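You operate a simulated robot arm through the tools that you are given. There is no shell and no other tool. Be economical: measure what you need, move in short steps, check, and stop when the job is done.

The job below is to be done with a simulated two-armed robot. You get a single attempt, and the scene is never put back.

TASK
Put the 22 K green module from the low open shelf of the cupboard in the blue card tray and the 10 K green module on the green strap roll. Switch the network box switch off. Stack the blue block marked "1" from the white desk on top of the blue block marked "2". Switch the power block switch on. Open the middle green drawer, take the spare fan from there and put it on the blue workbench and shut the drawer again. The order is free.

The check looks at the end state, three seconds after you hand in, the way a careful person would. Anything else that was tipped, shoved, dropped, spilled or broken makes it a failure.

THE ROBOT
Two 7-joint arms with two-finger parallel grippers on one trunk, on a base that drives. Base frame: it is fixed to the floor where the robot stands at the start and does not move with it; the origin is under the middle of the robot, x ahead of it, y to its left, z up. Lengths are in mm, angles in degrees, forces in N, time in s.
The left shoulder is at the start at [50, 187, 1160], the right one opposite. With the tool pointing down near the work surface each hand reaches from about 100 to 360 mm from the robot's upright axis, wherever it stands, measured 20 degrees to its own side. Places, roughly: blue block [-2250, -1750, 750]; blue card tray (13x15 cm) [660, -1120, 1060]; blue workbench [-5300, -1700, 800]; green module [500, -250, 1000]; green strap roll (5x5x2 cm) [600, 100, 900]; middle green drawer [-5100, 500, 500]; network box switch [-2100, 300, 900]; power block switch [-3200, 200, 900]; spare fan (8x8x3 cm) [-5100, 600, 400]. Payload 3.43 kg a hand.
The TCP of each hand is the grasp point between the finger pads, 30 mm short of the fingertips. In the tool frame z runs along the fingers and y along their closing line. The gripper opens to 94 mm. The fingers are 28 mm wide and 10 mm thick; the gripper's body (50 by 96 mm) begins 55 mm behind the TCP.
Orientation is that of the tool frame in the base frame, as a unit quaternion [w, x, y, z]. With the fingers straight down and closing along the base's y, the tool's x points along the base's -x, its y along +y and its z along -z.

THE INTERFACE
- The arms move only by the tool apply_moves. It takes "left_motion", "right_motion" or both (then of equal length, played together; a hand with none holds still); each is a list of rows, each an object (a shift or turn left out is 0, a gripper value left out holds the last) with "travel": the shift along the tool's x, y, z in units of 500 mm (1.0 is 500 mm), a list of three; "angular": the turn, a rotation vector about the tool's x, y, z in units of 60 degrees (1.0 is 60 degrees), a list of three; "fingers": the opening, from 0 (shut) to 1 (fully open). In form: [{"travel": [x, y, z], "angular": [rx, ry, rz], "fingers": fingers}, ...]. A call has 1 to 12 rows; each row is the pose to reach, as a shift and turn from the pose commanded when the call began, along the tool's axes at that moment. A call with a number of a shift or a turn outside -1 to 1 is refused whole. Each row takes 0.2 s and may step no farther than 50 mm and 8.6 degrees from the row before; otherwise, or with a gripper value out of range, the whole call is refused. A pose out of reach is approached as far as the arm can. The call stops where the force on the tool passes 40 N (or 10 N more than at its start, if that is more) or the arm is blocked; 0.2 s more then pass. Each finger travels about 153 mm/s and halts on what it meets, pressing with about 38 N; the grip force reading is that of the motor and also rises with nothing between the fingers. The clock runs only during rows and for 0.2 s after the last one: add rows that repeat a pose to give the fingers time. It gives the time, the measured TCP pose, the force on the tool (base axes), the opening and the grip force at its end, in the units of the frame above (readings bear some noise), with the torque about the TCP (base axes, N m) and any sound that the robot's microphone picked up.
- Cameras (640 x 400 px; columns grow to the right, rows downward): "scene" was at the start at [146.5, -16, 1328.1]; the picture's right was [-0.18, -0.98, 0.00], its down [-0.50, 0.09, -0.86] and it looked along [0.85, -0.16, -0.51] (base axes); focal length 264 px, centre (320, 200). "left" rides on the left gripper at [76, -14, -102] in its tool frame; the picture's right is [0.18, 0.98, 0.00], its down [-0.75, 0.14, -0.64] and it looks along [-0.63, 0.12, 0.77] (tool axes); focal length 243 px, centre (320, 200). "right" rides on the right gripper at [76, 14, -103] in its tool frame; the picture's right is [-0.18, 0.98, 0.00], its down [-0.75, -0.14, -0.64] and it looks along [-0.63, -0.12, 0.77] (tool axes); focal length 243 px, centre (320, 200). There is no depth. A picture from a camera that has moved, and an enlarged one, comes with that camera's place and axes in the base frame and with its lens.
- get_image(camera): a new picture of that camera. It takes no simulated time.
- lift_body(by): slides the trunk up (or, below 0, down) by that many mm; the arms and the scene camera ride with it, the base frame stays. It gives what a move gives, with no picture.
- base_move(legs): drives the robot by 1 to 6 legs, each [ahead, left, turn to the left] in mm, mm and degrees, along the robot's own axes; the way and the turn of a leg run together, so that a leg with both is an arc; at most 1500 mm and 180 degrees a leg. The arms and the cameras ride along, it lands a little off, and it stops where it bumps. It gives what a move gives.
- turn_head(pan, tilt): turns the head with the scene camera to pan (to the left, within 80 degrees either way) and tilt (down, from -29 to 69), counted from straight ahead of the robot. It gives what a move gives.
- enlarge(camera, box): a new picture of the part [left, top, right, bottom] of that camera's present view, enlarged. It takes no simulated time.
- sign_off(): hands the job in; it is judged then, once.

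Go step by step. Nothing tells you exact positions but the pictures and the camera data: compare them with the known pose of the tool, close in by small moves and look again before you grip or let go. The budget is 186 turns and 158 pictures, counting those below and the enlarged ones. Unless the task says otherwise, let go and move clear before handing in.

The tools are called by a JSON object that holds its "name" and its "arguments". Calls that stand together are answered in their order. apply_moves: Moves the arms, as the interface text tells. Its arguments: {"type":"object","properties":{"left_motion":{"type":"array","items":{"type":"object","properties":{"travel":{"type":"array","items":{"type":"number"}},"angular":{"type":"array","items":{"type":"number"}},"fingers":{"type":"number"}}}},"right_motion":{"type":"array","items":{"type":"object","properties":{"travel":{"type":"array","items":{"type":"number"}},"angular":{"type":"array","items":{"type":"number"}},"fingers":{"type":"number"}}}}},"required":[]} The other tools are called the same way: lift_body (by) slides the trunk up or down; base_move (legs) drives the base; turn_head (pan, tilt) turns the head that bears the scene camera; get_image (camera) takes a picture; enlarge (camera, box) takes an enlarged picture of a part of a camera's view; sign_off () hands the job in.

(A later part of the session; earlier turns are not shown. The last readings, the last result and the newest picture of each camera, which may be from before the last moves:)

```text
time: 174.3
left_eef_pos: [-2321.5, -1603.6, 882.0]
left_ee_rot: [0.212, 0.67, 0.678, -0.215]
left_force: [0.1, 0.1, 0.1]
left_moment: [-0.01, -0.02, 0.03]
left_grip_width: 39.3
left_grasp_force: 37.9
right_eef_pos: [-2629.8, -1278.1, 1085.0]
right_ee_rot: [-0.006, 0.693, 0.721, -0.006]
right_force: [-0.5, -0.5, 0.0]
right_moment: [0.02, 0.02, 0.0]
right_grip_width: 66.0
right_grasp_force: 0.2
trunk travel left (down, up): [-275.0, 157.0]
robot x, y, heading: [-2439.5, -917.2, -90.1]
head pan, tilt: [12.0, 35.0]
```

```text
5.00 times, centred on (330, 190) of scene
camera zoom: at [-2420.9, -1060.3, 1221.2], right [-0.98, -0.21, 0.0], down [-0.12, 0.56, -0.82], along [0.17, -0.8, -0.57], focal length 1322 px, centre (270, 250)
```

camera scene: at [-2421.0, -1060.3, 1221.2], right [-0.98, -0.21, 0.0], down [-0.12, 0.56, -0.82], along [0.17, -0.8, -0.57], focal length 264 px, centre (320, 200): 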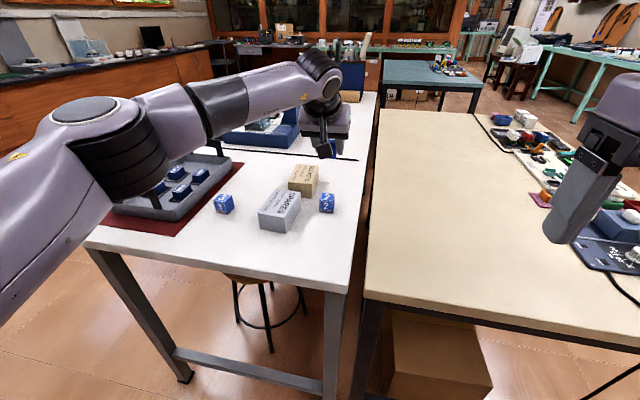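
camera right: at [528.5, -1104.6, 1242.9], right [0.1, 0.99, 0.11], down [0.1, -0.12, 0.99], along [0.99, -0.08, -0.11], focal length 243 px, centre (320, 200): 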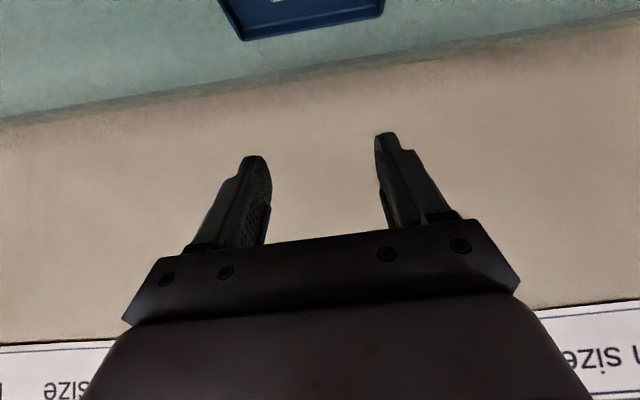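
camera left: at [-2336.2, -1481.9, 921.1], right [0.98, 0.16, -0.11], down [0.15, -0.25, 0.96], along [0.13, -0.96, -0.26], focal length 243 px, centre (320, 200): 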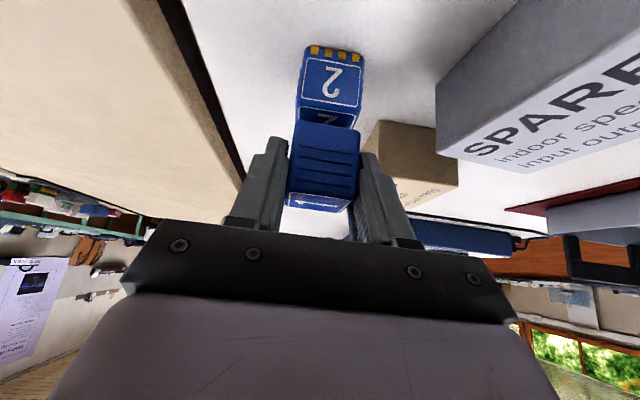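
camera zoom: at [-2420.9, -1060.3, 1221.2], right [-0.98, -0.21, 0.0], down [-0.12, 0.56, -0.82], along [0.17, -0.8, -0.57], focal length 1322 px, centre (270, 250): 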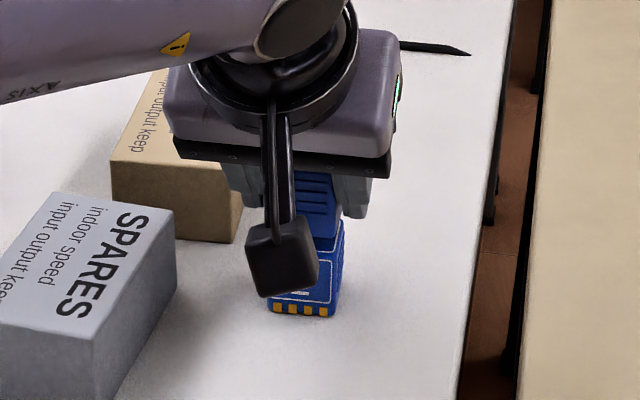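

Alignment is within a couple of mm, gap ≈10 mm. Lower to contact.

{"name": "apply_moves", "arguments": {"left_motion": [{"travel": [0.0046, 0, 0.0066]}, {"travel": [0.0086, 0, 0.0123]}, {"travel": [0.0103, 0, 0.0147]}, {"travel": [0.0103, 0, 0.0147]}]}}

{"name": "enlarge", "arguments": {"camera": "left", "box": [260, 60, 400, 220]}}

```text
time: 175.3
left_eef_pos: [-2321.3, -1605.3, 872.9]
left_ee_rot: [0.212, 0.67, 0.678, -0.215]
left_force: [0.6, -0.5, -0.8]
left_moment: [0.04, 0.0, 0.01]
left_grip_width: 39.3
left_grasp_force: 37.9
right_eef_pos: [-2628.5, -1278.4, 1084.7]
right_ee_rot: [-0.007, 0.693, 0.721, -0.005]
right_force: [-0.4, -0.1, -0.3]
right_moment: [-0.01, 0.03, 0.03]
right_grip_width: 65.7
right_grasp_force: 0.1
trunk travel left (down, up): [-275.0, 157.0]
robot x, y, heading: [-2440.4, -915.2, -89.8]
head pan, tilt: [12.0, 35.0]
```

```text
2.50 times, centred on (330, 140) of left
camera zoom: at [-2336.5, -1482.0, 912.3], right [0.98, 0.16, -0.11], down [0.15, -0.25, 0.96], along [0.12, -0.96, -0.26], focal length 606 px, centre (295, 350)
```

zoom: 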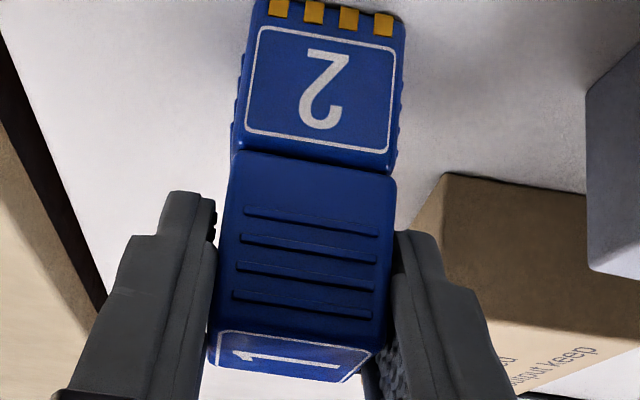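

Nearly touching; lower 2 mm more.

{"name": "apply_moves", "arguments": {"left_motion": [{"travel": [0.0023, 0, 0.0033]}, {"travel": [0.0023, 0, 0.0033]}]}}

```text
time: 175.9
left_eef_pos: [-2321.2, -1604.3, 872.3]
left_ee_rot: [0.212, 0.67, 0.678, -0.216]
left_force: [0.3, -0.6, 3.2]
left_moment: [-0.03, -0.01, -0.04]
left_grip_width: 39.4
left_grasp_force: 37.6
right_eef_pos: [-2627.8, -1279.0, 1086.1]
right_ee_rot: [-0.006, 0.693, 0.721, -0.006]
right_force: [-0.4, 0.4, 0.4]
right_moment: [-0.02, 0.02, 0.0]
right_grip_width: 65.6
right_grasp_force: 0.1
trunk travel left (down, up): [-275.0, 157.0]
robot x, y, heading: [-2435.6, -915.9, -89.7]
head pan, tilt: [12.0, 35.0]
```

Contact (3 N). Open slightly and retract straight up, with a check.

{"name": "apply_moves", "arguments": {"left_motion": [{"fingers": 0.48}, {"fingers": 0.53}, {"fingers": 0.53}, {"travel": [-0.02, 0, -0.0287], "fingers": 0.53}, {"travel": [-0.06, 0, -0.086], "fingers": 0.53}, {"travel": [-0.1, 0, -0.143], "fingers": 0.53}, {"travel": [-0.1, 0, -0.143], "fingers": 0.53}]}}

{"name": "get_image", "arguments": {"camera": "left"}}

{"name": "enlarge", "arguments": {"camera": "scene", "box": [200, 150, 380, 250]}}

```text
time: 177.5
left_eef_pos: [-2322.0, -1605.2, 959.2]
left_ee_rot: [0.211, 0.672, 0.677, -0.215]
left_force: [0.9, 0.4, 0.0]
left_moment: [-0.02, -0.03, -0.01]
left_grip_width: 49.9
left_grasp_force: 0.0
right_eef_pos: [-2627.5, -1280.7, 1085.7]
right_ee_rot: [-0.007, 0.692, 0.722, -0.006]
right_force: [0.3, -0.5, 0.3]
right_moment: [-0.02, 0.01, -0.01]
right_grip_width: 65.8
right_grasp_force: 0.1
trunk travel left (down, up): [-275.0, 157.0]
robot x, y, heading: [-2441.2, -917.4, -89.9]
head pan, tilt: [12.0, 35.0]
```

```text
62 pictures are left
camera left: at [-2335.8, -1481.9, 997.6], right [0.98, 0.16, -0.11], down [0.15, -0.25, 0.96], along [0.12, -0.96, -0.27], focal length 243 px, centre (320, 200)
```

left: 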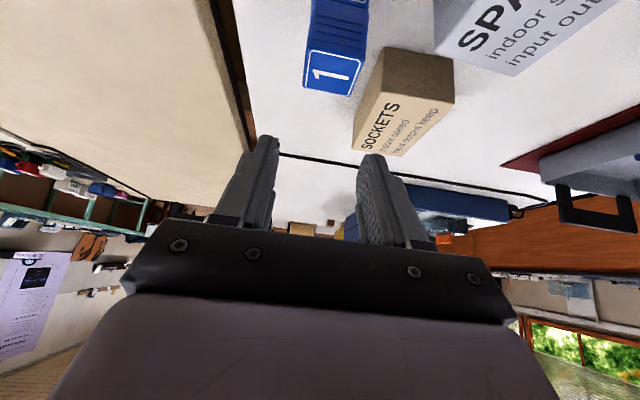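

```text
3.56 times, centred on (290, 200) of scene
camera zoom: at [-2420.9, -1060.3, 1221.2], right [-0.98, -0.21, 0.0], down [-0.12, 0.56, -0.82], along [0.17, -0.8, -0.57], focal length 940 px, centre (427, 200)
```

zoom: 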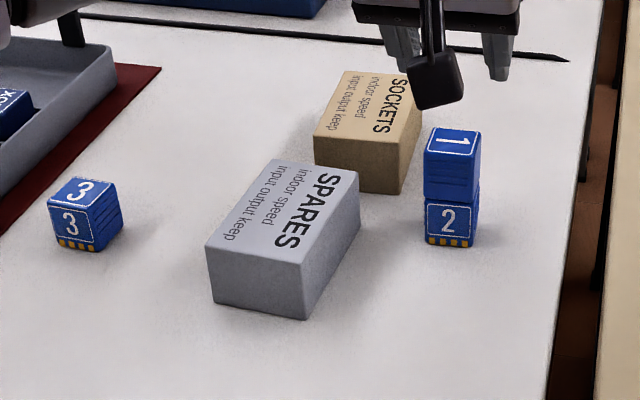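

Block 1 stands on block 2. Back off, upright the left hand, and head toward the green drawers.

{"name": "base_move", "arguments": {"legs": [[-250, 0, 0]]}}

{"name": "apply_moves", "arguments": {"left_motion": [{"travel": [0.06, 0, -0.04], "angular": [0, 0.12, 0], "fingers": 0.8}, {"travel": [0.12, 0, -0.08], "angular": [0, 0.24, 0]}, {"travel": [0.18, 0, -0.12], "angular": [0, 0.36, 0]}, {"travel": [0.24, 0, -0.16], "angular": [0, 0.48, 0]}, {"travel": [0.3, 0, -0.2], "angular": [0, 0.583, 0]}, {"travel": [0.36, 0, -0.24], "angular": [0, 0.583, 0]}, {"travel": [0.42, 0, -0.28], "angular": [0, 0.583, 0]}, {"travel": [0.42, 0, -0.28], "angular": [0, 0.583, 0]}]}}

{"name": "base_move", "arguments": {"legs": [[0, 0, -90], [1500, 0, 0]]}}

{"name": "turn_head", "arguments": {"pan": -20, "tilt": 20}}

{"name": "get_image", "arguments": {"camera": "scene"}}

```text
time: 179.3
left_eef_pos: [-2321.0, -1356.0, 958.3]
left_ee_rot: [0.212, 0.671, 0.677, -0.216]
left_force: [-1.5, -0.8, 0.3]
left_moment: [0.04, -0.03, 0.01]
left_grip_width: 49.8
left_grasp_force: 0.1
right_eef_pos: [-2629.3, -1028.4, 1085.4]
right_ee_rot: [-0.006, 0.693, 0.721, -0.005]
right_force: [0.0, 0.2, -0.2]
right_moment: [0.0, 0.04, 0.02]
right_grip_width: 65.8
right_grasp_force: 0.1
trunk travel left (down, up): [-275.0, 157.0]
robot x, y, heading: [-2437.2, -666.3, -90.0]
head pan, tilt: [12.0, 35.0]
```

```text
time: 181.1
left_eef_pos: [-2322.3, -1102.8, 950.3]
left_ee_rot: [-0.002, 0.704, 0.71, -0.003]
left_force: [0.4, -0.5, 0.2]
left_moment: [-0.03, 0.0, 0.01]
left_grip_width: 75.3
left_grasp_force: 0.0
right_eef_pos: [-2628.2, -1029.9, 1086.1]
right_ee_rot: [-0.006, 0.692, 0.721, -0.006]
right_force: [-0.3, -0.9, -0.1]
right_moment: [-0.02, -0.01, 0.03]
right_grip_width: 65.6
right_grasp_force: 0.0
trunk travel left (down, up): [-275.0, 157.0]
robot x, y, heading: [-2438.9, -664.8, -89.8]
head pan, tilt: [12.0, 35.0]
```

```text
time: 192.4
left_eef_pos: [-4383.7, -784.8, 951.4]
left_ee_rot: [-0.004, 1.0, 0.007, 0.0]
left_force: [0.3, 0.0, -0.1]
left_moment: [-0.04, 0.01, 0.02]
left_grip_width: 75.0
left_grasp_force: 0.1
right_eef_pos: [-4311.0, -479.3, 1084.4]
right_ee_rot: [-0.009, 1.0, 0.023, 0.001]
right_force: [0.2, 0.7, 0.4]
right_moment: [-0.05, 0.01, -0.01]
right_grip_width: 65.6
right_grasp_force: 0.0
trunk travel left (down, up): [-275.0, 157.0]
robot x, y, heading: [-3949.4, -665.2, -179.6]
head pan, tilt: [12.0, 35.0]
```

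```text
time: 193.4
left_eef_pos: [-4383.0, -785.5, 952.0]
left_ee_rot: [-0.003, 1.0, 0.008, -0.001]
left_force: [0.1, 0.0, -0.4]
left_moment: [0.01, 0.03, -0.02]
left_grip_width: 75.2
left_grasp_force: 0.0
right_eef_pos: [-4310.6, -479.1, 1084.1]
right_ee_rot: [-0.009, 1.0, 0.023, 0.0]
right_force: [-1.0, -0.6, -0.8]
right_moment: [0.0, 0.0, -0.03]
right_grip_width: 65.9
right_grasp_force: 0.1
trunk travel left (down, up): [-275.0, 157.0]
robot x, y, heading: [-3946.1, -665.5, -179.4]
head pan, tilt: [-20.0, 20.0]
```

```text
60 pictures are left
camera scene: at [-4094.6, -635.4, 1245.0], right [0.34, 0.94, 0.0], down [0.32, -0.12, -0.94], along [-0.88, 0.32, -0.34], focal length 264 px, centre (320, 200)
```

scene: 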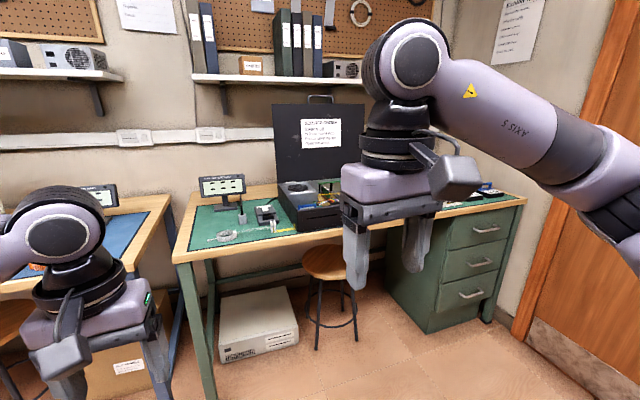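

The green cabinet's drawers face +x; the middle handle is about (-4960,610,430). I drive forward 350 first, then strafe right to stand before it.

{"name": "base_move", "arguments": {"legs": [[320, 0, 0], [0, -1040, -0.5]]}}

{"name": "turn_head", "arguments": {"pan": 0, "tilt": 45}}

{"name": "get_image", "arguments": {"camera": "scene"}}

{"name": "get_image", "arguments": {"camera": "right"}}

```text
time: 203.4
left_eef_pos: [-4709.8, 199.9, 952.1]
left_ee_rot: [-0.005, 1.0, 0.007, -0.002]
left_force: [0.1, 0.1, 0.7]
left_moment: [0.0, 0.0, 0.01]
left_grip_width: 75.1
left_grasp_force: 0.1
right_eef_pos: [-4638.1, 501.8, 1084.6]
right_ee_rot: [-0.011, 1.0, 0.027, 0.001]
right_force: [0.2, 0.1, 0.6]
right_moment: [0.01, 0.03, 0.0]
right_grip_width: 65.8
right_grasp_force: 0.2
trunk travel left (down, up): [-275.0, 157.0]
robot x, y, heading: [-4274.7, 320.8, -179.4]
head pan, tilt: [-20.0, 20.0]
stopped in leg 2: the robot was blocked; the commanded pose is now the measured one
```

```text
time: 204.3
left_eef_pos: [-4710.7, 199.8, 951.1]
left_ee_rot: [-0.005, 1.0, 0.006, -0.002]
left_force: [-0.4, 0.1, -0.2]
left_moment: [0.01, -0.01, -0.01]
left_grip_width: 75.1
left_grasp_force: 0.0
right_eef_pos: [-4638.1, 503.0, 1084.8]
right_ee_rot: [-0.011, 1.0, 0.026, 0.001]
right_force: [0.6, -1.4, 0.7]
right_moment: [-0.01, 0.0, 0.0]
right_grip_width: 65.8
right_grasp_force: 0.2
trunk travel left (down, up): [-275.0, 157.0]
robot x, y, heading: [-4272.5, 319.8, -179.7]
head pan, tilt: [0.0, 45.0]
```

```text
59 pictures are left
camera scene: at [-4415.0, 316.4, 1206.7], right [-0.01, 1.0, 0.0], down [0.71, 0.01, -0.71], along [-0.71, 0.0, -0.71], focal length 264 px, centre (320, 200)
```

scene: 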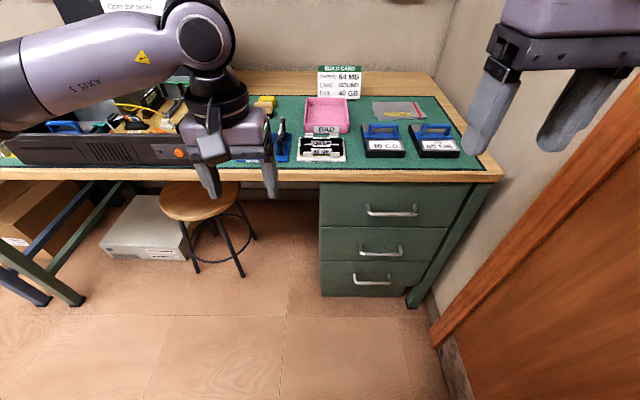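

```text
58 pictures are left
camera right: at [-4560.6, 489.8, 1187.7], right [-0.13, -0.99, -0.02], down [-0.76, 0.09, 0.64], along [-0.63, 0.1, -0.77], focal length 243 px, centre (320, 200)
```

right: 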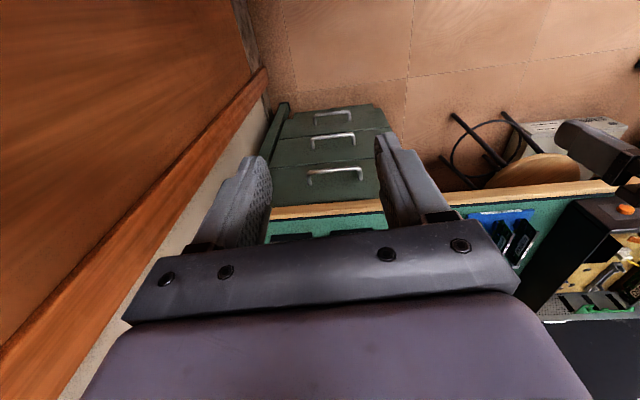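

The middle handle is at ≈(-4861,503,552), in line with the right hand. The right elbow touched the door wall, so I back off a bit, lower the trunk, and rotate the right gripper 90° so it closes fore-aft.

{"name": "base_move", "arguments": {"legs": [[0, 15, 0]]}}

{"name": "lift_body", "arguments": {"by": -230}}

{"name": "apply_moves", "arguments": {"right_motion": [{"angular": [0, 0, 0.137], "fingers": 0.6}, {"angular": [0, 0, 0.274]}, {"angular": [0, 0, 0.411]}, {"angular": [0, 0, 0.548]}, {"angular": [0, 0, 0.685]}, {"angular": [0, 0, 0.822]}, {"angular": [0, 0, 0.96]}, {"angular": [0, 0, 0.96]}]}}

```text
time: 205.2
left_eef_pos: [-4710.6, 187.6, 951.6]
left_ee_rot: [-0.004, 1.0, 0.006, -0.001]
left_force: [0.2, 1.3, -0.2]
left_moment: [0.01, -0.02, 0.03]
left_grip_width: 75.2
left_grasp_force: 0.0
right_eef_pos: [-4639.4, 491.1, 1083.6]
right_ee_rot: [-0.009, 1.0, 0.024, 0.003]
right_force: [-0.4, -0.2, 1.1]
right_moment: [0.03, 0.0, 0.0]
right_grip_width: 65.7
right_grasp_force: 0.0
trunk travel left (down, up): [-275.0, 157.0]
robot x, y, heading: [-4274.6, 305.1, -179.7]
head pan, tilt: [0.0, 45.0]
```

```text
time: 207.6
left_eef_pos: [-4711.3, 187.2, 720.3]
left_ee_rot: [-0.004, 1.0, 0.006, -0.001]
left_force: [1.0, 0.3, -0.2]
left_moment: [0.01, 0.0, -0.01]
left_grip_width: 75.2
left_grasp_force: 0.0
right_eef_pos: [-4639.1, 491.2, 854.4]
right_ee_rot: [-0.01, 1.0, 0.025, 0.002]
right_force: [0.3, -0.1, 0.5]
right_moment: [-0.01, -0.01, -0.01]
right_grip_width: 65.9
right_grasp_force: 0.0
trunk travel left (down, up): [-45.0, 387.0]
robot x, y, heading: [-4276.9, 306.0, -179.5]
head pan, tilt: [0.0, 45.0]
```

```text
time: 209.4
left_eef_pos: [-4711.1, 189.4, 721.3]
left_ee_rot: [-0.003, 1.0, 0.006, -0.001]
left_force: [0.3, -0.9, 0.7]
left_moment: [-0.01, -0.02, 0.02]
left_grip_width: 75.3
left_grasp_force: 0.1
right_eef_pos: [-4640.3, 490.4, 854.5]
right_ee_rot: [-0.01, 0.888, -0.46, -0.003]
right_force: [0.0, 0.2, -0.1]
right_moment: [0.0, 0.01, 0.0]
right_grip_width: 56.5
right_grasp_force: 0.1
trunk travel left (down, up): [-45.0, 387.0]
robot x, y, heading: [-4274.2, 307.6, -179.8]
head pan, tilt: [0.0, 45.0]
```

Continue the rotation to closing fore-aft.

{"name": "apply_moves", "arguments": {"right_motion": [{"angular": [0, 0, 0.12]}, {"angular": [0, 0, 0.24]}, {"angular": [0, 0, 0.36]}, {"angular": [0, 0, 0.48]}, {"angular": [0, 0, 0.587]}, {"angular": [0, 0, 0.587]}]}}

{"name": "apply_moves", "arguments": {"right_motion": [{"travel": [0, 0.03, 0.04], "angular": [-0.125, 0, 0]}, {"travel": [0, 0.05, 0.1], "angular": [-0.25, 0, 0]}, {"travel": [0, 0.08, 0.16], "angular": [-0.375, 0, 0]}, {"travel": [0, 0.1, 0.22], "angular": [-0.5, 0, 0]}, {"travel": [0, 0.12, 0.28], "angular": [-0.625, 0, 0]}, {"travel": [0, 0.14, 0.34], "angular": [-0.75, 0, 0]}, {"travel": [0, 0.16, 0.4], "angular": [-0.75, 0, 0]}, {"travel": [0, 0.18, 0.46], "angular": [-0.75, 0, 0]}, {"travel": [0, 0.18, 0.5], "angular": [-0.75, 0, 0]}, {"travel": [0, 0.18, 0.5], "angular": [-0.75, 0, 0]}]}}

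{"name": "get_image", "arguments": {"camera": "right"}}

{"name": "get_image", "arguments": {"camera": "scene"}}

```text
time: 210.8
left_eef_pos: [-4711.3, 187.2, 720.9]
left_ee_rot: [-0.004, 1.0, 0.006, -0.001]
left_force: [-0.3, 0.1, -0.1]
left_moment: [-0.01, 0.01, 0.02]
left_grip_width: 75.1
left_grasp_force: 0.1
right_eef_pos: [-4639.2, 491.4, 854.6]
right_ee_rot: [0.009, -0.707, 0.707, 0.005]
right_force: [-0.1, -0.5, -0.1]
right_moment: [0.02, -0.01, 0.0]
right_grip_width: 56.3
right_grasp_force: 0.1
trunk travel left (down, up): [-45.0, 387.0]
robot x, y, heading: [-4277.4, 302.3, -179.4]
head pan, tilt: [0.0, 45.0]
```

```text
time: 213.2
left_eef_pos: [-4706.5, 170.3, 721.0]
left_ee_rot: [-0.015, 1.0, 0.01, -0.005]
left_force: [-0.6, -0.2, -1.2]
left_moment: [0.02, -0.05, 0.01]
left_grip_width: 75.0
left_grasp_force: 0.1
right_eef_pos: [-4731.8, 469.0, 619.6]
right_ee_rot: [0.273, 0.664, -0.635, -0.287]
right_force: [-0.7, 0.0, 0.1]
right_moment: [0.02, 0.01, 0.0]
right_grip_width: 56.3
right_grasp_force: 0.1
trunk travel left (down, up): [-45.0, 387.0]
robot x, y, heading: [-4274.0, 303.8, -179.2]
head pan, tilt: [0.0, 45.0]
stopped in row 10 (right hand): the arm was blocked; the commanded pose is now the measured one
```

```text
57 pictures are left
camera right: at [-4662.6, 391.7, 697.9], right [-0.68, 0.14, 0.72], down [0.54, 0.76, 0.36], along [-0.5, 0.64, -0.59], focal length 243 px, centre (320, 200)
```

right: 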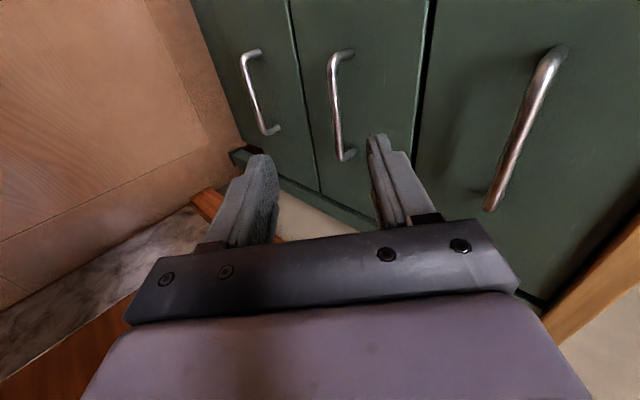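

```text
56 pictures are left
camera scene: at [-4410.1, 284.1, 975.8], right [-0.01, 1.0, 0.02], down [0.7, 0.03, -0.71], along [-0.71, 0.01, -0.7], focal length 264 px, centre (320, 200)
```

scene: 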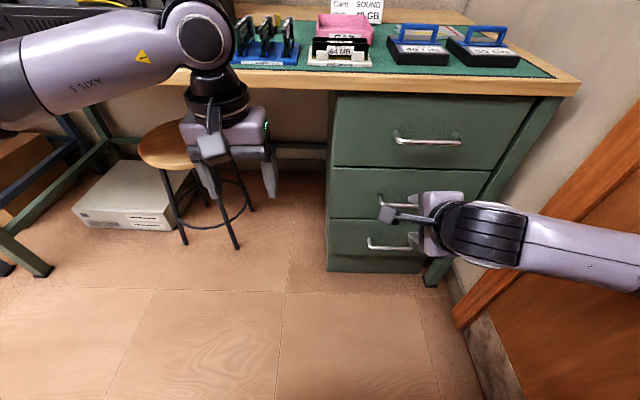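

The right forearm pushed against the door wall. I back off to the left, retract, and instead approach with the robot turned 30° to the right so its elbow stays clear of the wall.

{"name": "base_move", "arguments": {"legs": [[60, 0, 0]]}}

```text
time: 213.9
left_eef_pos: [-4710.0, 171.4, 720.8]
left_ee_rot: [-0.008, 1.0, 0.011, -0.003]
left_force: [-0.1, 0.2, 0.6]
left_moment: [0.02, 0.02, -0.03]
left_grip_width: 75.4
left_grasp_force: 0.0
right_eef_pos: [-4734.1, 466.0, 616.1]
right_ee_rot: [0.277, 0.665, -0.636, -0.278]
right_force: [-0.5, -0.3, -0.3]
right_moment: [0.0, 0.0, 0.02]
right_grip_width: 56.6
right_grasp_force: 0.1
trunk travel left (down, up): [-45.0, 387.0]
robot x, y, heading: [-4277.8, 293.9, -178.9]
head pan, tilt: [0.0, 45.0]
stopped in leg 1: the robot was blocked; the commanded pose is now the measured one
```

That leg was the wrong axis (it was blocked at once, nothing moved); now move left.

{"name": "base_move", "arguments": {"legs": [[0, 80, 0]]}}

{"name": "apply_moves", "arguments": {"right_motion": [{"travel": [0, 0, -0.07]}, {"travel": [0, 0, -0.14]}, {"travel": [0, 0, -0.2]}, {"travel": [0, 0, -0.2]}], "left_motion": [{"travel": [0.08, 0, -0.05]}, {"travel": [0.16, 0, -0.1]}, {"travel": [0.24, 0, -0.15]}, {"travel": [0.24, 0, -0.2]}]}}

{"name": "get_image", "arguments": {"camera": "scene"}}

```text
time: 215.3
left_eef_pos: [-4710.6, 98.8, 720.8]
left_ee_rot: [-0.002, 1.0, 0.011, -0.002]
left_force: [0.1, 0.7, -0.3]
left_moment: [-0.01, 0.04, -0.05]
left_grip_width: 74.9
left_grasp_force: 0.1
right_eef_pos: [-4733.7, 390.9, 610.3]
right_ee_rot: [0.277, 0.664, -0.639, -0.272]
right_force: [0.4, 0.0, -0.4]
right_moment: [0.01, -0.01, 0.03]
right_grip_width: 56.7
right_grasp_force: 0.0
trunk travel left (down, up): [-45.0, 387.0]
robot x, y, heading: [-4275.8, 220.1, -179.5]
head pan, tilt: [0.0, 45.0]
```

```text
time: 216.3
left_eef_pos: [-4590.2, 99.7, 820.8]
left_ee_rot: [-0.002, 1.0, 0.01, -0.001]
left_force: [-0.9, 0.0, 0.5]
left_moment: [0.02, 0.0, -0.02]
left_grip_width: 75.1
left_grasp_force: 0.2
right_eef_pos: [-4672.7, 390.5, 679.5]
right_ee_rot: [0.276, 0.663, -0.64, -0.273]
right_force: [0.8, 0.8, 0.2]
right_moment: [0.0, 0.0, 0.03]
right_grip_width: 56.5
right_grasp_force: 0.1
right hand out of reach, approached as far as the arm can: row 3, 4
trunk travel left (down, up): [-45.0, 387.0]
robot x, y, heading: [-4278.1, 218.9, -179.4]
head pan, tilt: [0.0, 45.0]
```

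```text
55 pictures are left
camera scene: at [-4417.2, 217.4, 976.4], right [-0.01, 1.0, 0.0], down [0.71, 0.01, -0.71], along [-0.71, -0.01, -0.71], focal length 264 px, centre (320, 200)
```

scene: 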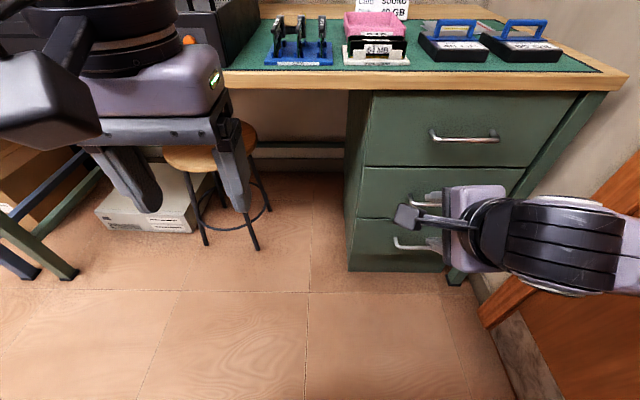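

Turn the robot 30° to the right and reposition; then square the tool to the drawer.

{"name": "base_move", "arguments": {"legs": [[0, 0, -30.5], [-18, 228, 0]]}}

{"name": "get_image", "arguments": {"camera": "scene"}}

```text
time: 220.4
left_eef_pos: [-4707.0, 70.0, 820.4]
left_ee_rot: [-0.004, 0.967, -0.257, 0.0]
left_force: [-1.0, 0.4, -0.1]
left_moment: [0.0, 0.01, -0.01]
left_grip_width: 75.3
left_grasp_force: 0.1
right_eef_pos: [-4628.0, 362.4, 678.9]
right_ee_rot: [-0.193, -0.469, 0.793, 0.337]
right_force: [0.7, 0.8, -1.0]
right_moment: [0.01, 0.0, -0.01]
right_grip_width: 56.3
right_grasp_force: 0.0
trunk travel left (down, up): [-45.0, 387.0]
robot x, y, heading: [-4375.6, 11.7, 149.9]
head pan, tilt: [0.0, 45.0]
```

```text
54 pictures are left
camera scene: at [-4497.6, 81.9, 976.4], right [0.5, 0.87, 0.0], down [0.61, -0.35, -0.71], along [-0.61, 0.35, -0.71], focal length 264 px, centre (320, 200)
```

scene: 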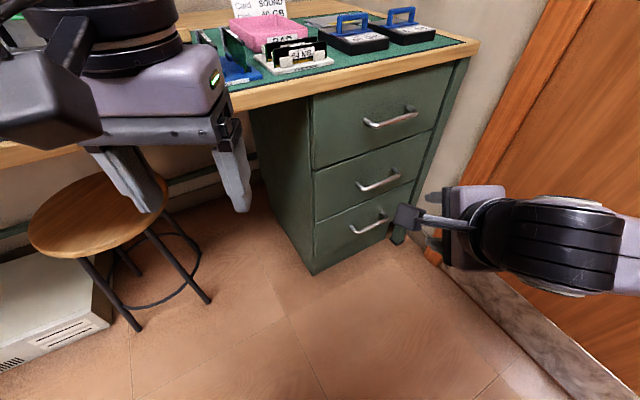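

Better triangulation puts the middle handle at ≈(-4908,510,481). Raise the left hand, drive closer, then yaw the tool to be square with the drawer.

{"name": "apply_moves", "arguments": {"left_motion": [{"travel": [0.02, 0, -0.07]}, {"travel": [0.04, 0, -0.14]}, {"travel": [0.06, 0, -0.2]}, {"travel": [0.06, 0, -0.24]}]}}

{"name": "base_move", "arguments": {"legs": [[120, 17, 0]]}}

{"name": "apply_moves", "arguments": {"right_motion": [{"travel": [0, 0, 0.02], "angular": [0, 0.089, -0.09]}, {"travel": [0, 0, 0.04], "angular": [0, 0.178, -0.18]}, {"travel": [0, 0, 0.06], "angular": [0, 0.267, -0.27]}, {"travel": [0, 0, 0.08], "angular": [0, 0.356, -0.363]}, {"travel": [0, 0, 0.08], "angular": [0, 0.356, -0.363]}]}}

{"name": "get_image", "arguments": {"camera": "right"}}

{"name": "get_image", "arguments": {"camera": "scene"}}

```text
time: 221.3
left_eef_pos: [-4685.7, 54.5, 919.5]
left_ee_rot: [0.004, 0.967, -0.254, -0.003]
left_force: [-5.9, -0.3, -15.9]
left_moment: [0.67, 0.85, -0.32]
left_grip_width: 75.3
left_grasp_force: 0.1
right_eef_pos: [-4627.2, 361.7, 678.2]
right_ee_rot: [-0.193, -0.469, 0.794, 0.336]
right_force: [0.1, 0.1, -0.3]
right_moment: [-0.02, 0.0, 0.01]
right_grip_width: 56.5
right_grasp_force: 0.1
trunk travel left (down, up): [-45.0, 387.0]
robot x, y, heading: [-4374.7, 11.8, 149.7]
head pan, tilt: [0.0, 45.0]
stopped in row 4 (left hand): the force on the tool passed its limit at 49 N (the readings are from after the stop); the commanded pose is now the measured one
```

```text
time: 222.5
left_eef_pos: [-4794.8, 99.0, 921.7]
left_ee_rot: [0.004, 0.967, -0.256, -0.003]
left_force: [-14.6, -0.9, -17.9]
left_moment: [0.79, 0.07, -0.66]
left_grip_width: 75.5
left_grasp_force: 0.0
right_eef_pos: [-4739.1, 407.0, 679.2]
right_ee_rot: [-0.194, -0.469, 0.793, 0.338]
right_force: [-0.4, 0.0, 0.4]
right_moment: [0.01, 0.0, 0.02]
right_grip_width: 56.3
right_grasp_force: 0.0
trunk travel left (down, up): [-45.0, 387.0]
robot x, y, heading: [-4488.1, 55.8, 149.6]
head pan, tilt: [0.0, 45.0]
```

```text
time: 223.7
left_eef_pos: [-4795.0, 99.2, 921.7]
left_ee_rot: [0.003, 0.967, -0.256, -0.002]
left_force: [-10.6, 0.4, -16.5]
left_moment: [0.55, 0.39, -0.33]
left_grip_width: 75.3
left_grasp_force: 0.1
right_eef_pos: [-4763.6, 420.6, 651.5]
right_ee_rot: [0.27, 0.664, -0.64, -0.275]
right_force: [0.3, -0.5, -0.1]
right_moment: [0.02, 0.03, 0.0]
right_grip_width: 56.3
right_grasp_force: 0.0
trunk travel left (down, up): [-45.0, 387.0]
robot x, y, heading: [-4489.0, 59.2, 150.1]
head pan, tilt: [0.0, 45.0]
```

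```text
53 pictures are left
camera right: at [-4697.6, 344.4, 732.7], right [-0.7, 0.15, 0.7], down [0.54, 0.76, 0.36], along [-0.48, 0.63, -0.61], focal length 243 px, centre (320, 200)
```

right: 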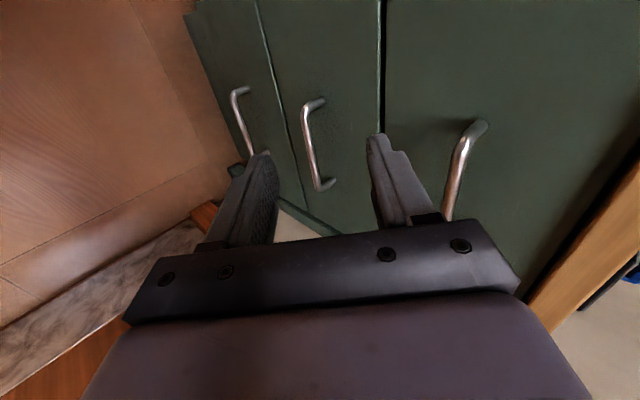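

```text
52 pictures are left
camera scene: at [-4610.4, 126.8, 979.4], right [0.49, 0.87, 0.0], down [0.59, -0.34, -0.73], along [-0.64, 0.36, -0.68], focal length 264 px, centre (320, 200)
```

scene: 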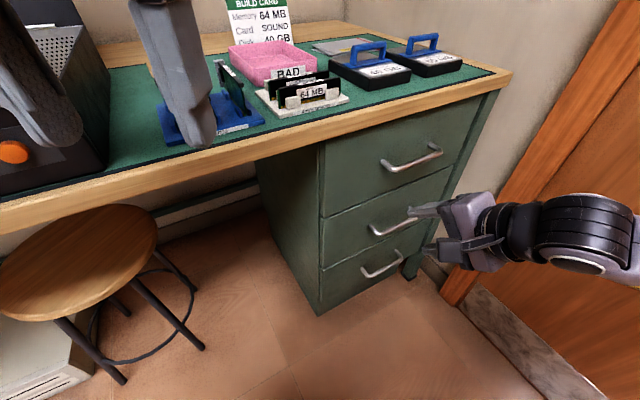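

Handle now ≈(-4906,511,478). I make the tool nearly horizontal (fingers above and below the bar) and go to a pre-grasp 70 mm in front; also shift the left hand off the head.

{"name": "apply_moves", "arguments": {"right_motion": [{"travel": [-0.03, -0.021, 0.055], "angular": [-0.1, 0, 0]}, {"travel": [-0.06, -0.042, 0.11], "angular": [-0.2, 0, 0]}, {"travel": [-0.09, -0.063, 0.165], "angular": [-0.3, 0, 0]}, {"travel": [-0.12, -0.085, 0.22], "angular": [-0.4, 0, 0]}, {"travel": [-0.15, -0.106, 0.275], "angular": [-0.5, 0, 0]}, {"travel": [-0.18, -0.127, 0.328], "angular": [-0.583, 0, 0]}, {"travel": [-0.18, -0.127, 0.328], "angular": [-0.583, 0, 0]}], "left_motion": [{"travel": [0, 0.03, 0]}, {"travel": [0, 0.06, 0]}, {"travel": [0, 0.09, 0]}, {"travel": [0, 0.12, 0]}, {"travel": [0, 0.12, 0]}, {"travel": [0, 0.12, 0]}, {"travel": [0, 0.12, 0]}]}}

{"name": "get_image", "arguments": {"camera": "right"}}

{"name": "get_image", "arguments": {"camera": "scene"}}

```text
time: 225.3
left_eef_pos: [-4825.3, 45.6, 920.7]
left_ee_rot: [0.003, 0.967, -0.256, -0.003]
left_force: [-0.8, 0.4, 0.4]
left_moment: [-0.03, 0.03, 0.03]
left_grip_width: 75.0
left_grasp_force: 0.0
right_eef_pos: [-4837.5, 512.5, 492.8]
right_ee_rot: [0.457, 0.552, -0.529, -0.455]
right_force: [-0.1, 0.2, 0.3]
right_moment: [0.03, 0.02, 0.04]
right_grip_width: 56.4
right_grasp_force: 0.0
trunk travel left (down, up): [-45.0, 387.0]
robot x, y, heading: [-4487.8, 54.4, 150.0]
head pan, tilt: [0.0, 45.0]
```

```text
51 pictures are left
camera right: at [-4736.0, 438.0, 522.6], right [-0.17, 0.16, 0.97], down [0.64, 0.77, -0.02], along [-0.75, 0.62, -0.23], focal length 243 px, centre (320, 200)
```

right: 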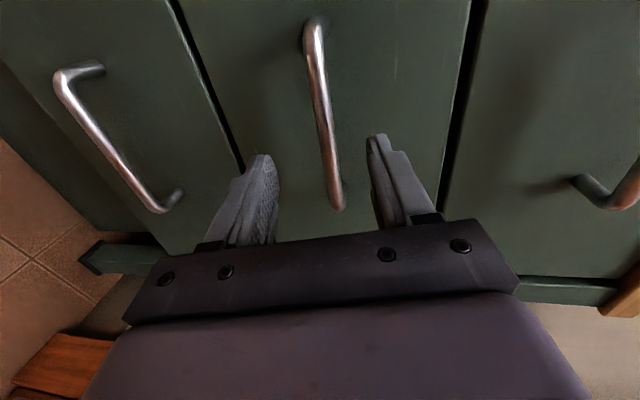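

```text
50 pictures are left
camera scene: at [-4608.7, 126.6, 976.4], right [0.5, 0.87, 0.0], down [0.61, -0.35, -0.71], along [-0.61, 0.35, -0.71], focal length 264 px, centre (320, 200)
```

scene: 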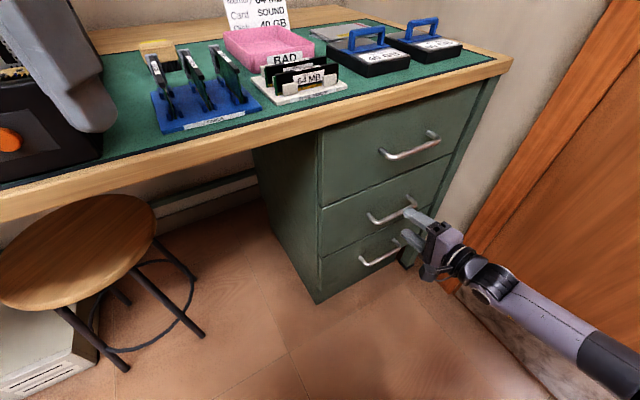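

The handle lies between the open fingers (≈ z 487). Advance 56 mm and close.

{"name": "apply_moves", "arguments": {"right_motion": [{"travel": [0, 0.012, 0.04]}, {"travel": [0, 0.012, 0.08]}, {"travel": [0, 0.012, 0.112]}, {"travel": [0, 0.012, 0.112], "fingers": 0.3}, {"travel": [0, 0.012, 0.112], "fingers": 0}, {"travel": [0, 0.012, 0.112], "fingers": 0}, {"travel": [0, 0.012, 0.112], "fingers": 0}]}}

{"name": "get_image", "arguments": {"camera": "right"}}

```text
time: 226.2
left_eef_pos: [-4823.4, 47.2, 922.2]
left_ee_rot: [0.003, 0.967, -0.256, -0.003]
left_force: [-0.5, 0.2, -0.2]
left_moment: [-0.04, 0.01, 0.02]
left_grip_width: 75.0
left_grasp_force: 0.0
right_eef_pos: [-4894.6, 509.5, 498.9]
right_ee_rot: [0.462, 0.548, -0.521, -0.463]
right_force: [14.3, -4.1, 12.5]
right_moment: [0.25, 0.87, 0.0]
right_grip_width: 35.9
right_grasp_force: 7.1
trunk travel left (down, up): [-45.0, 387.0]
robot x, y, heading: [-4487.6, 57.3, 150.1]
head pan, tilt: [0.0, 45.0]
stopped in row 4 (right hand): the force on the tool passed its limit at 44 N (the readings are from after the stop); the commanded pose is now the measured one
```

```text
49 pictures are left
camera right: at [-4790.5, 436.3, 525.5], right [-0.15, 0.15, 0.98], down [0.63, 0.77, -0.03], along [-0.76, 0.61, -0.21], focal length 243 px, centre (320, 200)
```

right: 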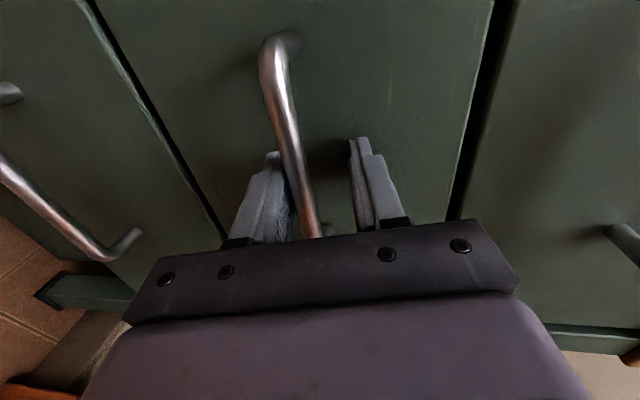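

The bar is near the lower finger; open a bit, go down 10 mm, back 4 mm, then close.

{"name": "apply_moves", "arguments": {"right_motion": [{"travel": [0, -0.006, -0.008], "fingers": 0.5}, {"travel": [0, -0.022, -0.008], "fingers": 0.5}, {"travel": [0, -0.022, -0.008], "fingers": 0.2}, {"travel": [0, -0.022, -0.008], "fingers": 0.1}, {"travel": [0, -0.022, -0.008], "fingers": 0}, {"travel": [0, -0.022, -0.008], "fingers": 0}, {"travel": [0, -0.022, -0.008], "fingers": 0}]}}

{"name": "get_image", "arguments": {"camera": "right"}}

```text
time: 227.8
left_eef_pos: [-4823.9, 46.0, 922.0]
left_ee_rot: [0.002, 0.966, -0.257, -0.004]
left_force: [-0.2, 0.3, -0.1]
left_moment: [0.03, 0.02, -0.02]
left_grip_width: 75.4
left_grasp_force: 0.1
right_eef_pos: [-4889.7, 511.2, 489.7]
right_ee_rot: [0.463, 0.547, -0.521, -0.463]
right_force: [-0.6, -1.2, 24.1]
right_moment: [-1.06, 0.03, -0.54]
right_grip_width: 16.7
right_grasp_force: 44.9
trunk travel left (down, up): [-45.0, 387.0]
robot x, y, heading: [-4485.4, 53.9, 149.8]
head pan, tilt: [0.0, 45.0]
```

```text
48 pictures are left
camera right: at [-4786.5, 436.6, 516.2], right [-0.14, 0.16, 0.98], down [0.63, 0.77, -0.03], along [-0.76, 0.61, -0.21], focal length 243 px, centre (320, 200)
```

right: 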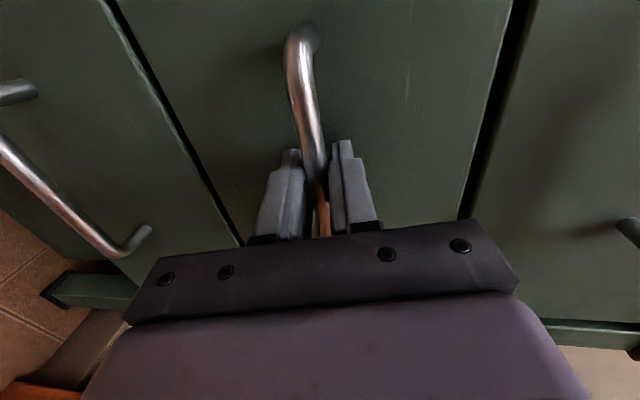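

Handle gripped. Ease the vertical load by 5 mm, then pull by driving the base in +x.

{"name": "apply_moves", "arguments": {"right_motion": [{"travel": [0, -0.01, 0]}, {"travel": [0, -0.01, 0]}]}}

{"name": "base_move", "arguments": {"legs": [[-78, -45, 0]]}}

```text
time: 228.4
left_eef_pos: [-4824.8, 45.6, 923.8]
left_ee_rot: [0.004, 0.966, -0.257, -0.004]
left_force: [0.3, 0.0, -0.3]
left_moment: [0.0, 0.01, 0.01]
left_grip_width: 75.1
left_grasp_force: 0.1
right_eef_pos: [-4889.8, 511.5, 489.5]
right_ee_rot: [0.466, 0.545, -0.517, -0.466]
right_force: [6.5, -2.9, 34.2]
right_moment: [-0.94, 0.01, -0.37]
right_grip_width: 16.4
right_grasp_force: 45.0
trunk travel left (down, up): [-45.0, 387.0]
robot x, y, heading: [-4485.8, 57.0, 149.5]
head pan, tilt: [0.0, 45.0]
```

```text
time: 229.5
left_eef_pos: [-4734.6, 44.9, 922.4]
left_ee_rot: [0.002, 0.967, -0.256, -0.005]
left_force: [0.2, 0.5, -0.6]
left_moment: [0.0, -0.03, 0.0]
left_grip_width: 75.2
left_grasp_force: 0.1
right_eef_pos: [-4801.3, 511.2, 489.8]
right_ee_rot: [0.466, 0.546, -0.517, -0.466]
right_force: [0.4, -2.3, 32.2]
right_moment: [-1.03, 0.1, 0.04]
right_grip_width: 16.7
right_grasp_force: 44.7
trunk travel left (down, up): [-45.0, 387.0]
robot x, y, heading: [-4399.6, 55.5, 150.0]
head pan, tilt: [0.0, 45.0]
```

Pulling works. Relieve the vertical force (up 8 mm) and pull further, then look.

{"name": "apply_moves", "arguments": {"right_motion": [{"travel": [0, 0.018, 0]}, {"travel": [0, 0.018, 0]}]}}

{"name": "base_move", "arguments": {"legs": [[-130, -75, 0]]}}

{"name": "turn_head", "arguments": {"pan": -15, "tilt": 45}}

{"name": "get_image", "arguments": {"camera": "scene"}}

```text
time: 230.1
left_eef_pos: [-4735.5, 47.3, 920.2]
left_ee_rot: [0.005, 0.967, -0.256, -0.002]
left_force: [0.1, -0.6, -0.6]
left_moment: [0.0, 0.0, -0.02]
left_grip_width: 75.2
left_grasp_force: 0.0
right_eef_pos: [-4800.3, 511.0, 489.6]
right_ee_rot: [0.464, 0.547, -0.523, -0.46]
right_force: [0.2, -0.7, -19.0]
right_moment: [-1.0, -0.05, -0.42]
right_grip_width: 16.3
right_grasp_force: 44.6
trunk travel left (down, up): [-45.0, 387.0]
robot x, y, heading: [-4399.1, 56.4, 149.9]
head pan, tilt: [0.0, 45.0]
```

```text
time: 231.5
left_eef_pos: [-4586.9, 47.8, 920.2]
left_ee_rot: [0.005, 0.967, -0.256, -0.002]
left_force: [0.0, 0.2, -0.3]
left_moment: [-0.01, 0.02, 0.02]
left_grip_width: 75.1
left_grasp_force: 0.1
right_eef_pos: [-4651.0, 511.0, 488.5]
right_ee_rot: [0.463, 0.547, -0.522, -0.462]
right_force: [0.4, 1.1, -24.7]
right_moment: [-0.99, -0.06, -0.05]
right_grip_width: 16.4
right_grasp_force: 44.7
trunk travel left (down, up): [-45.0, 387.0]
robot x, y, heading: [-4245.3, 58.8, 150.1]
head pan, tilt: [0.0, 45.0]
```

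```text
time: 232.3
left_eef_pos: [-4585.2, 46.9, 920.9]
left_ee_rot: [0.003, 0.966, -0.257, -0.003]
left_force: [0.3, 0.3, 0.1]
left_moment: [0.0, 0.01, -0.06]
left_grip_width: 75.2
left_grasp_force: 0.1
right_eef_pos: [-4650.3, 511.5, 488.9]
right_ee_rot: [0.462, 0.548, -0.524, -0.46]
right_force: [1.1, 2.2, -6.9]
right_moment: [-1.03, -0.09, -0.68]
right_grip_width: 16.1
right_grasp_force: 45.0
trunk travel left (down, up): [-45.0, 387.0]
robot x, y, heading: [-4250.7, 56.7, 149.5]
head pan, tilt: [-15.0, 45.0]
```

```text
47 pictures are left
camera scene: at [-4356.7, 143.1, 976.3], right [0.71, 0.7, 0.0], down [0.5, -0.5, -0.71], along [-0.5, 0.5, -0.71], focal length 264 px, centre (320, 200)
```

scene: 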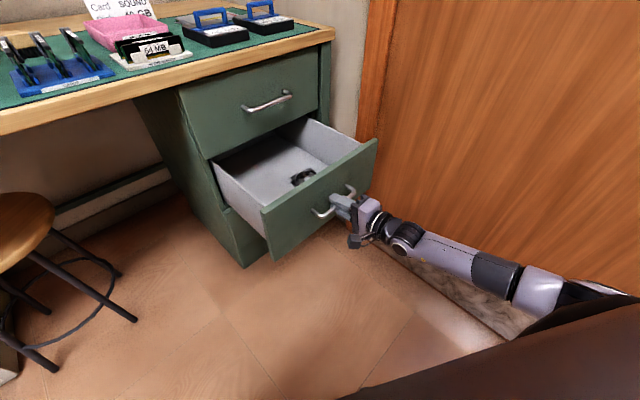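

Drawer is open about 240 mm and I can see the fan inside. Pull 50 mm more for room.

{"name": "base_move", "arguments": {"legs": [[-43, -25, 0]]}}

{"name": "apply_moves", "arguments": {"right_motion": [{"fingers": 0.4}, {"fingers": 0.6}, {"fingers": 0.6}, {"travel": [0, 0, -0.06]}, {"travel": [0, 0, -0.14]}, {"travel": [0, 0.02, -0.2]}, {"travel": [0, 0.02, -0.2]}]}}

{"name": "get_image", "arguments": {"camera": "scene"}}

```text
time: 233.2
left_eef_pos: [-4536.6, 47.1, 921.9]
left_ee_rot: [0.004, 0.966, -0.257, -0.002]
left_force: [0.3, -1.0, -0.4]
left_moment: [0.01, 0.0, 0.02]
left_grip_width: 75.3
left_grasp_force: 0.1
right_eef_pos: [-4600.1, 510.3, 489.2]
right_ee_rot: [0.462, 0.548, -0.523, -0.461]
right_force: [1.2, 2.2, -10.8]
right_moment: [-0.98, -0.02, -0.15]
right_grip_width: 16.6
right_grasp_force: 45.3
trunk travel left (down, up): [-45.0, 387.0]
robot x, y, heading: [-4199.3, 57.2, 149.5]
head pan, tilt: [-15.0, 45.0]
```

```text
time: 234.8
left_eef_pos: [-4535.9, 46.1, 922.0]
left_ee_rot: [0.002, 0.966, -0.257, -0.003]
left_force: [-1.0, 0.2, 0.6]
left_moment: [0.0, -0.01, 0.02]
left_grip_width: 75.2
left_grasp_force: 0.1
right_eef_pos: [-4502.5, 511.9, 515.2]
right_ee_rot: [0.462, 0.548, -0.523, -0.461]
right_force: [-0.1, -0.5, -0.2]
right_moment: [0.02, 0.04, 0.0]
right_grip_width: 56.5
right_grasp_force: 0.0
trunk travel left (down, up): [-45.0, 387.0]
robot x, y, heading: [-4201.3, 55.1, 149.8]
head pan, tilt: [-15.0, 45.0]
```

```text
46 pictures are left
camera scene: at [-4306.9, 142.7, 976.4], right [0.71, 0.7, 0.0], down [0.5, -0.5, -0.71], along [-0.5, 0.5, -0.71], focal length 264 px, centre (320, 200)
```

scene: 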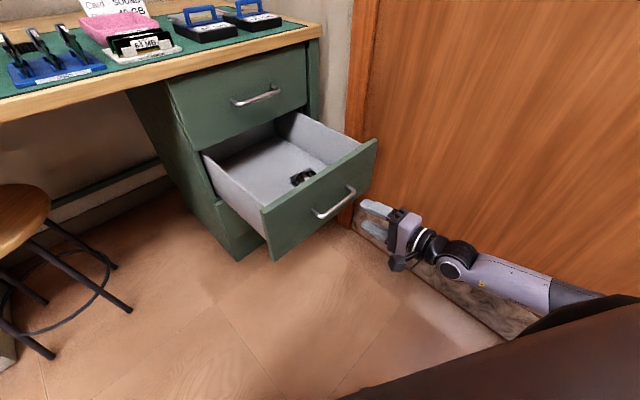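

Drawer is ~290 mm open and released. Raise the trunk to look into it.

{"name": "lift_body", "arguments": {"by": 300}}

{"name": "turn_head", "arguments": {"pan": -10, "tilt": 50}}

{"name": "get_image", "arguments": {"camera": "scene"}}

{"name": "enlarge", "arguments": {"camera": "scene", "box": [220, 120, 400, 240]}}

```text
time: 237.8
left_eef_pos: [-4535.4, 46.1, 1222.9]
left_ee_rot: [0.003, 0.967, -0.257, -0.002]
left_force: [-0.5, -0.7, 0.4]
left_moment: [0.01, -0.02, 0.01]
left_grip_width: 75.3
left_grasp_force: 0.0
right_eef_pos: [-4503.0, 513.1, 815.3]
right_ee_rot: [0.462, 0.548, -0.523, -0.461]
right_force: [1.1, 0.1, -0.1]
right_moment: [-0.01, 0.03, 0.01]
right_grip_width: 56.3
right_grasp_force: 0.0
trunk travel left (down, up): [-345.0, 87.0]
robot x, y, heading: [-4198.6, 55.3, 149.9]
head pan, tilt: [-15.0, 45.0]
```

```text
time: 238.4
left_eef_pos: [-4536.3, 45.7, 1222.3]
left_ee_rot: [0.003, 0.967, -0.256, -0.002]
left_force: [-1.0, 0.0, -0.4]
left_moment: [0.01, -0.01, 0.02]
left_grip_width: 75.5
left_grasp_force: 0.0
right_eef_pos: [-4502.3, 511.5, 815.4]
right_ee_rot: [0.462, 0.548, -0.523, -0.461]
right_force: [-0.9, -0.7, -0.1]
right_moment: [0.01, 0.0, 0.01]
right_grip_width: 56.3
right_grasp_force: 0.1
trunk travel left (down, up): [-345.0, 87.0]
robot x, y, heading: [-4193.7, 55.1, 149.9]
head pan, tilt: [-10.0, 50.0]
```

```text
45 pictures are left
camera scene: at [-4308.4, 134.7, 1269.5], right [0.65, 0.76, 0.0], down [0.58, -0.49, -0.64], along [-0.49, 0.42, -0.77], focal length 264 px, centre (320, 200)
```

scene: 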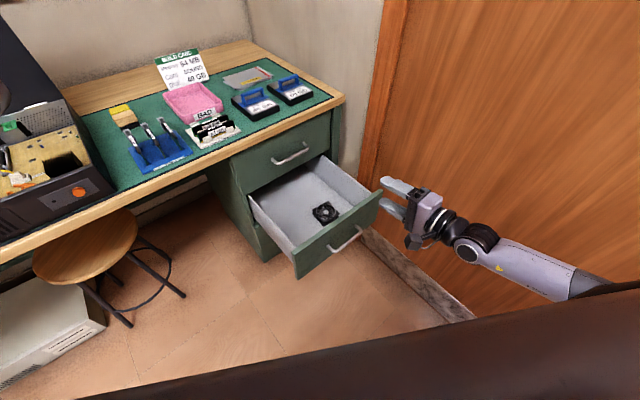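

```text
3.33 times, centred on (310, 180) of scene
camera zoom: at [-4308.4, 134.7, 1269.5], right [0.65, 0.76, 0.0], down [0.58, -0.49, -0.64], along [-0.49, 0.42, -0.77], focal length 881 px, centre (353, 267)
```

zoom: 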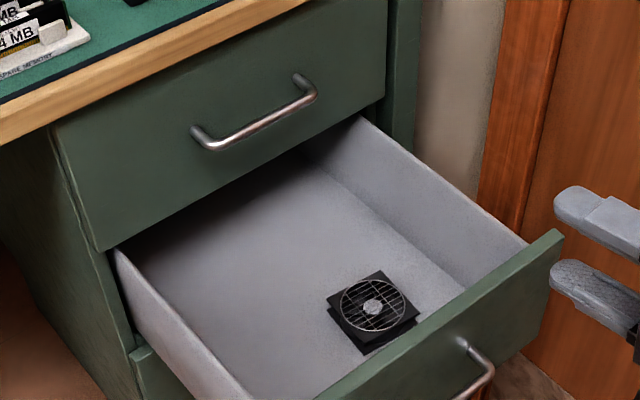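

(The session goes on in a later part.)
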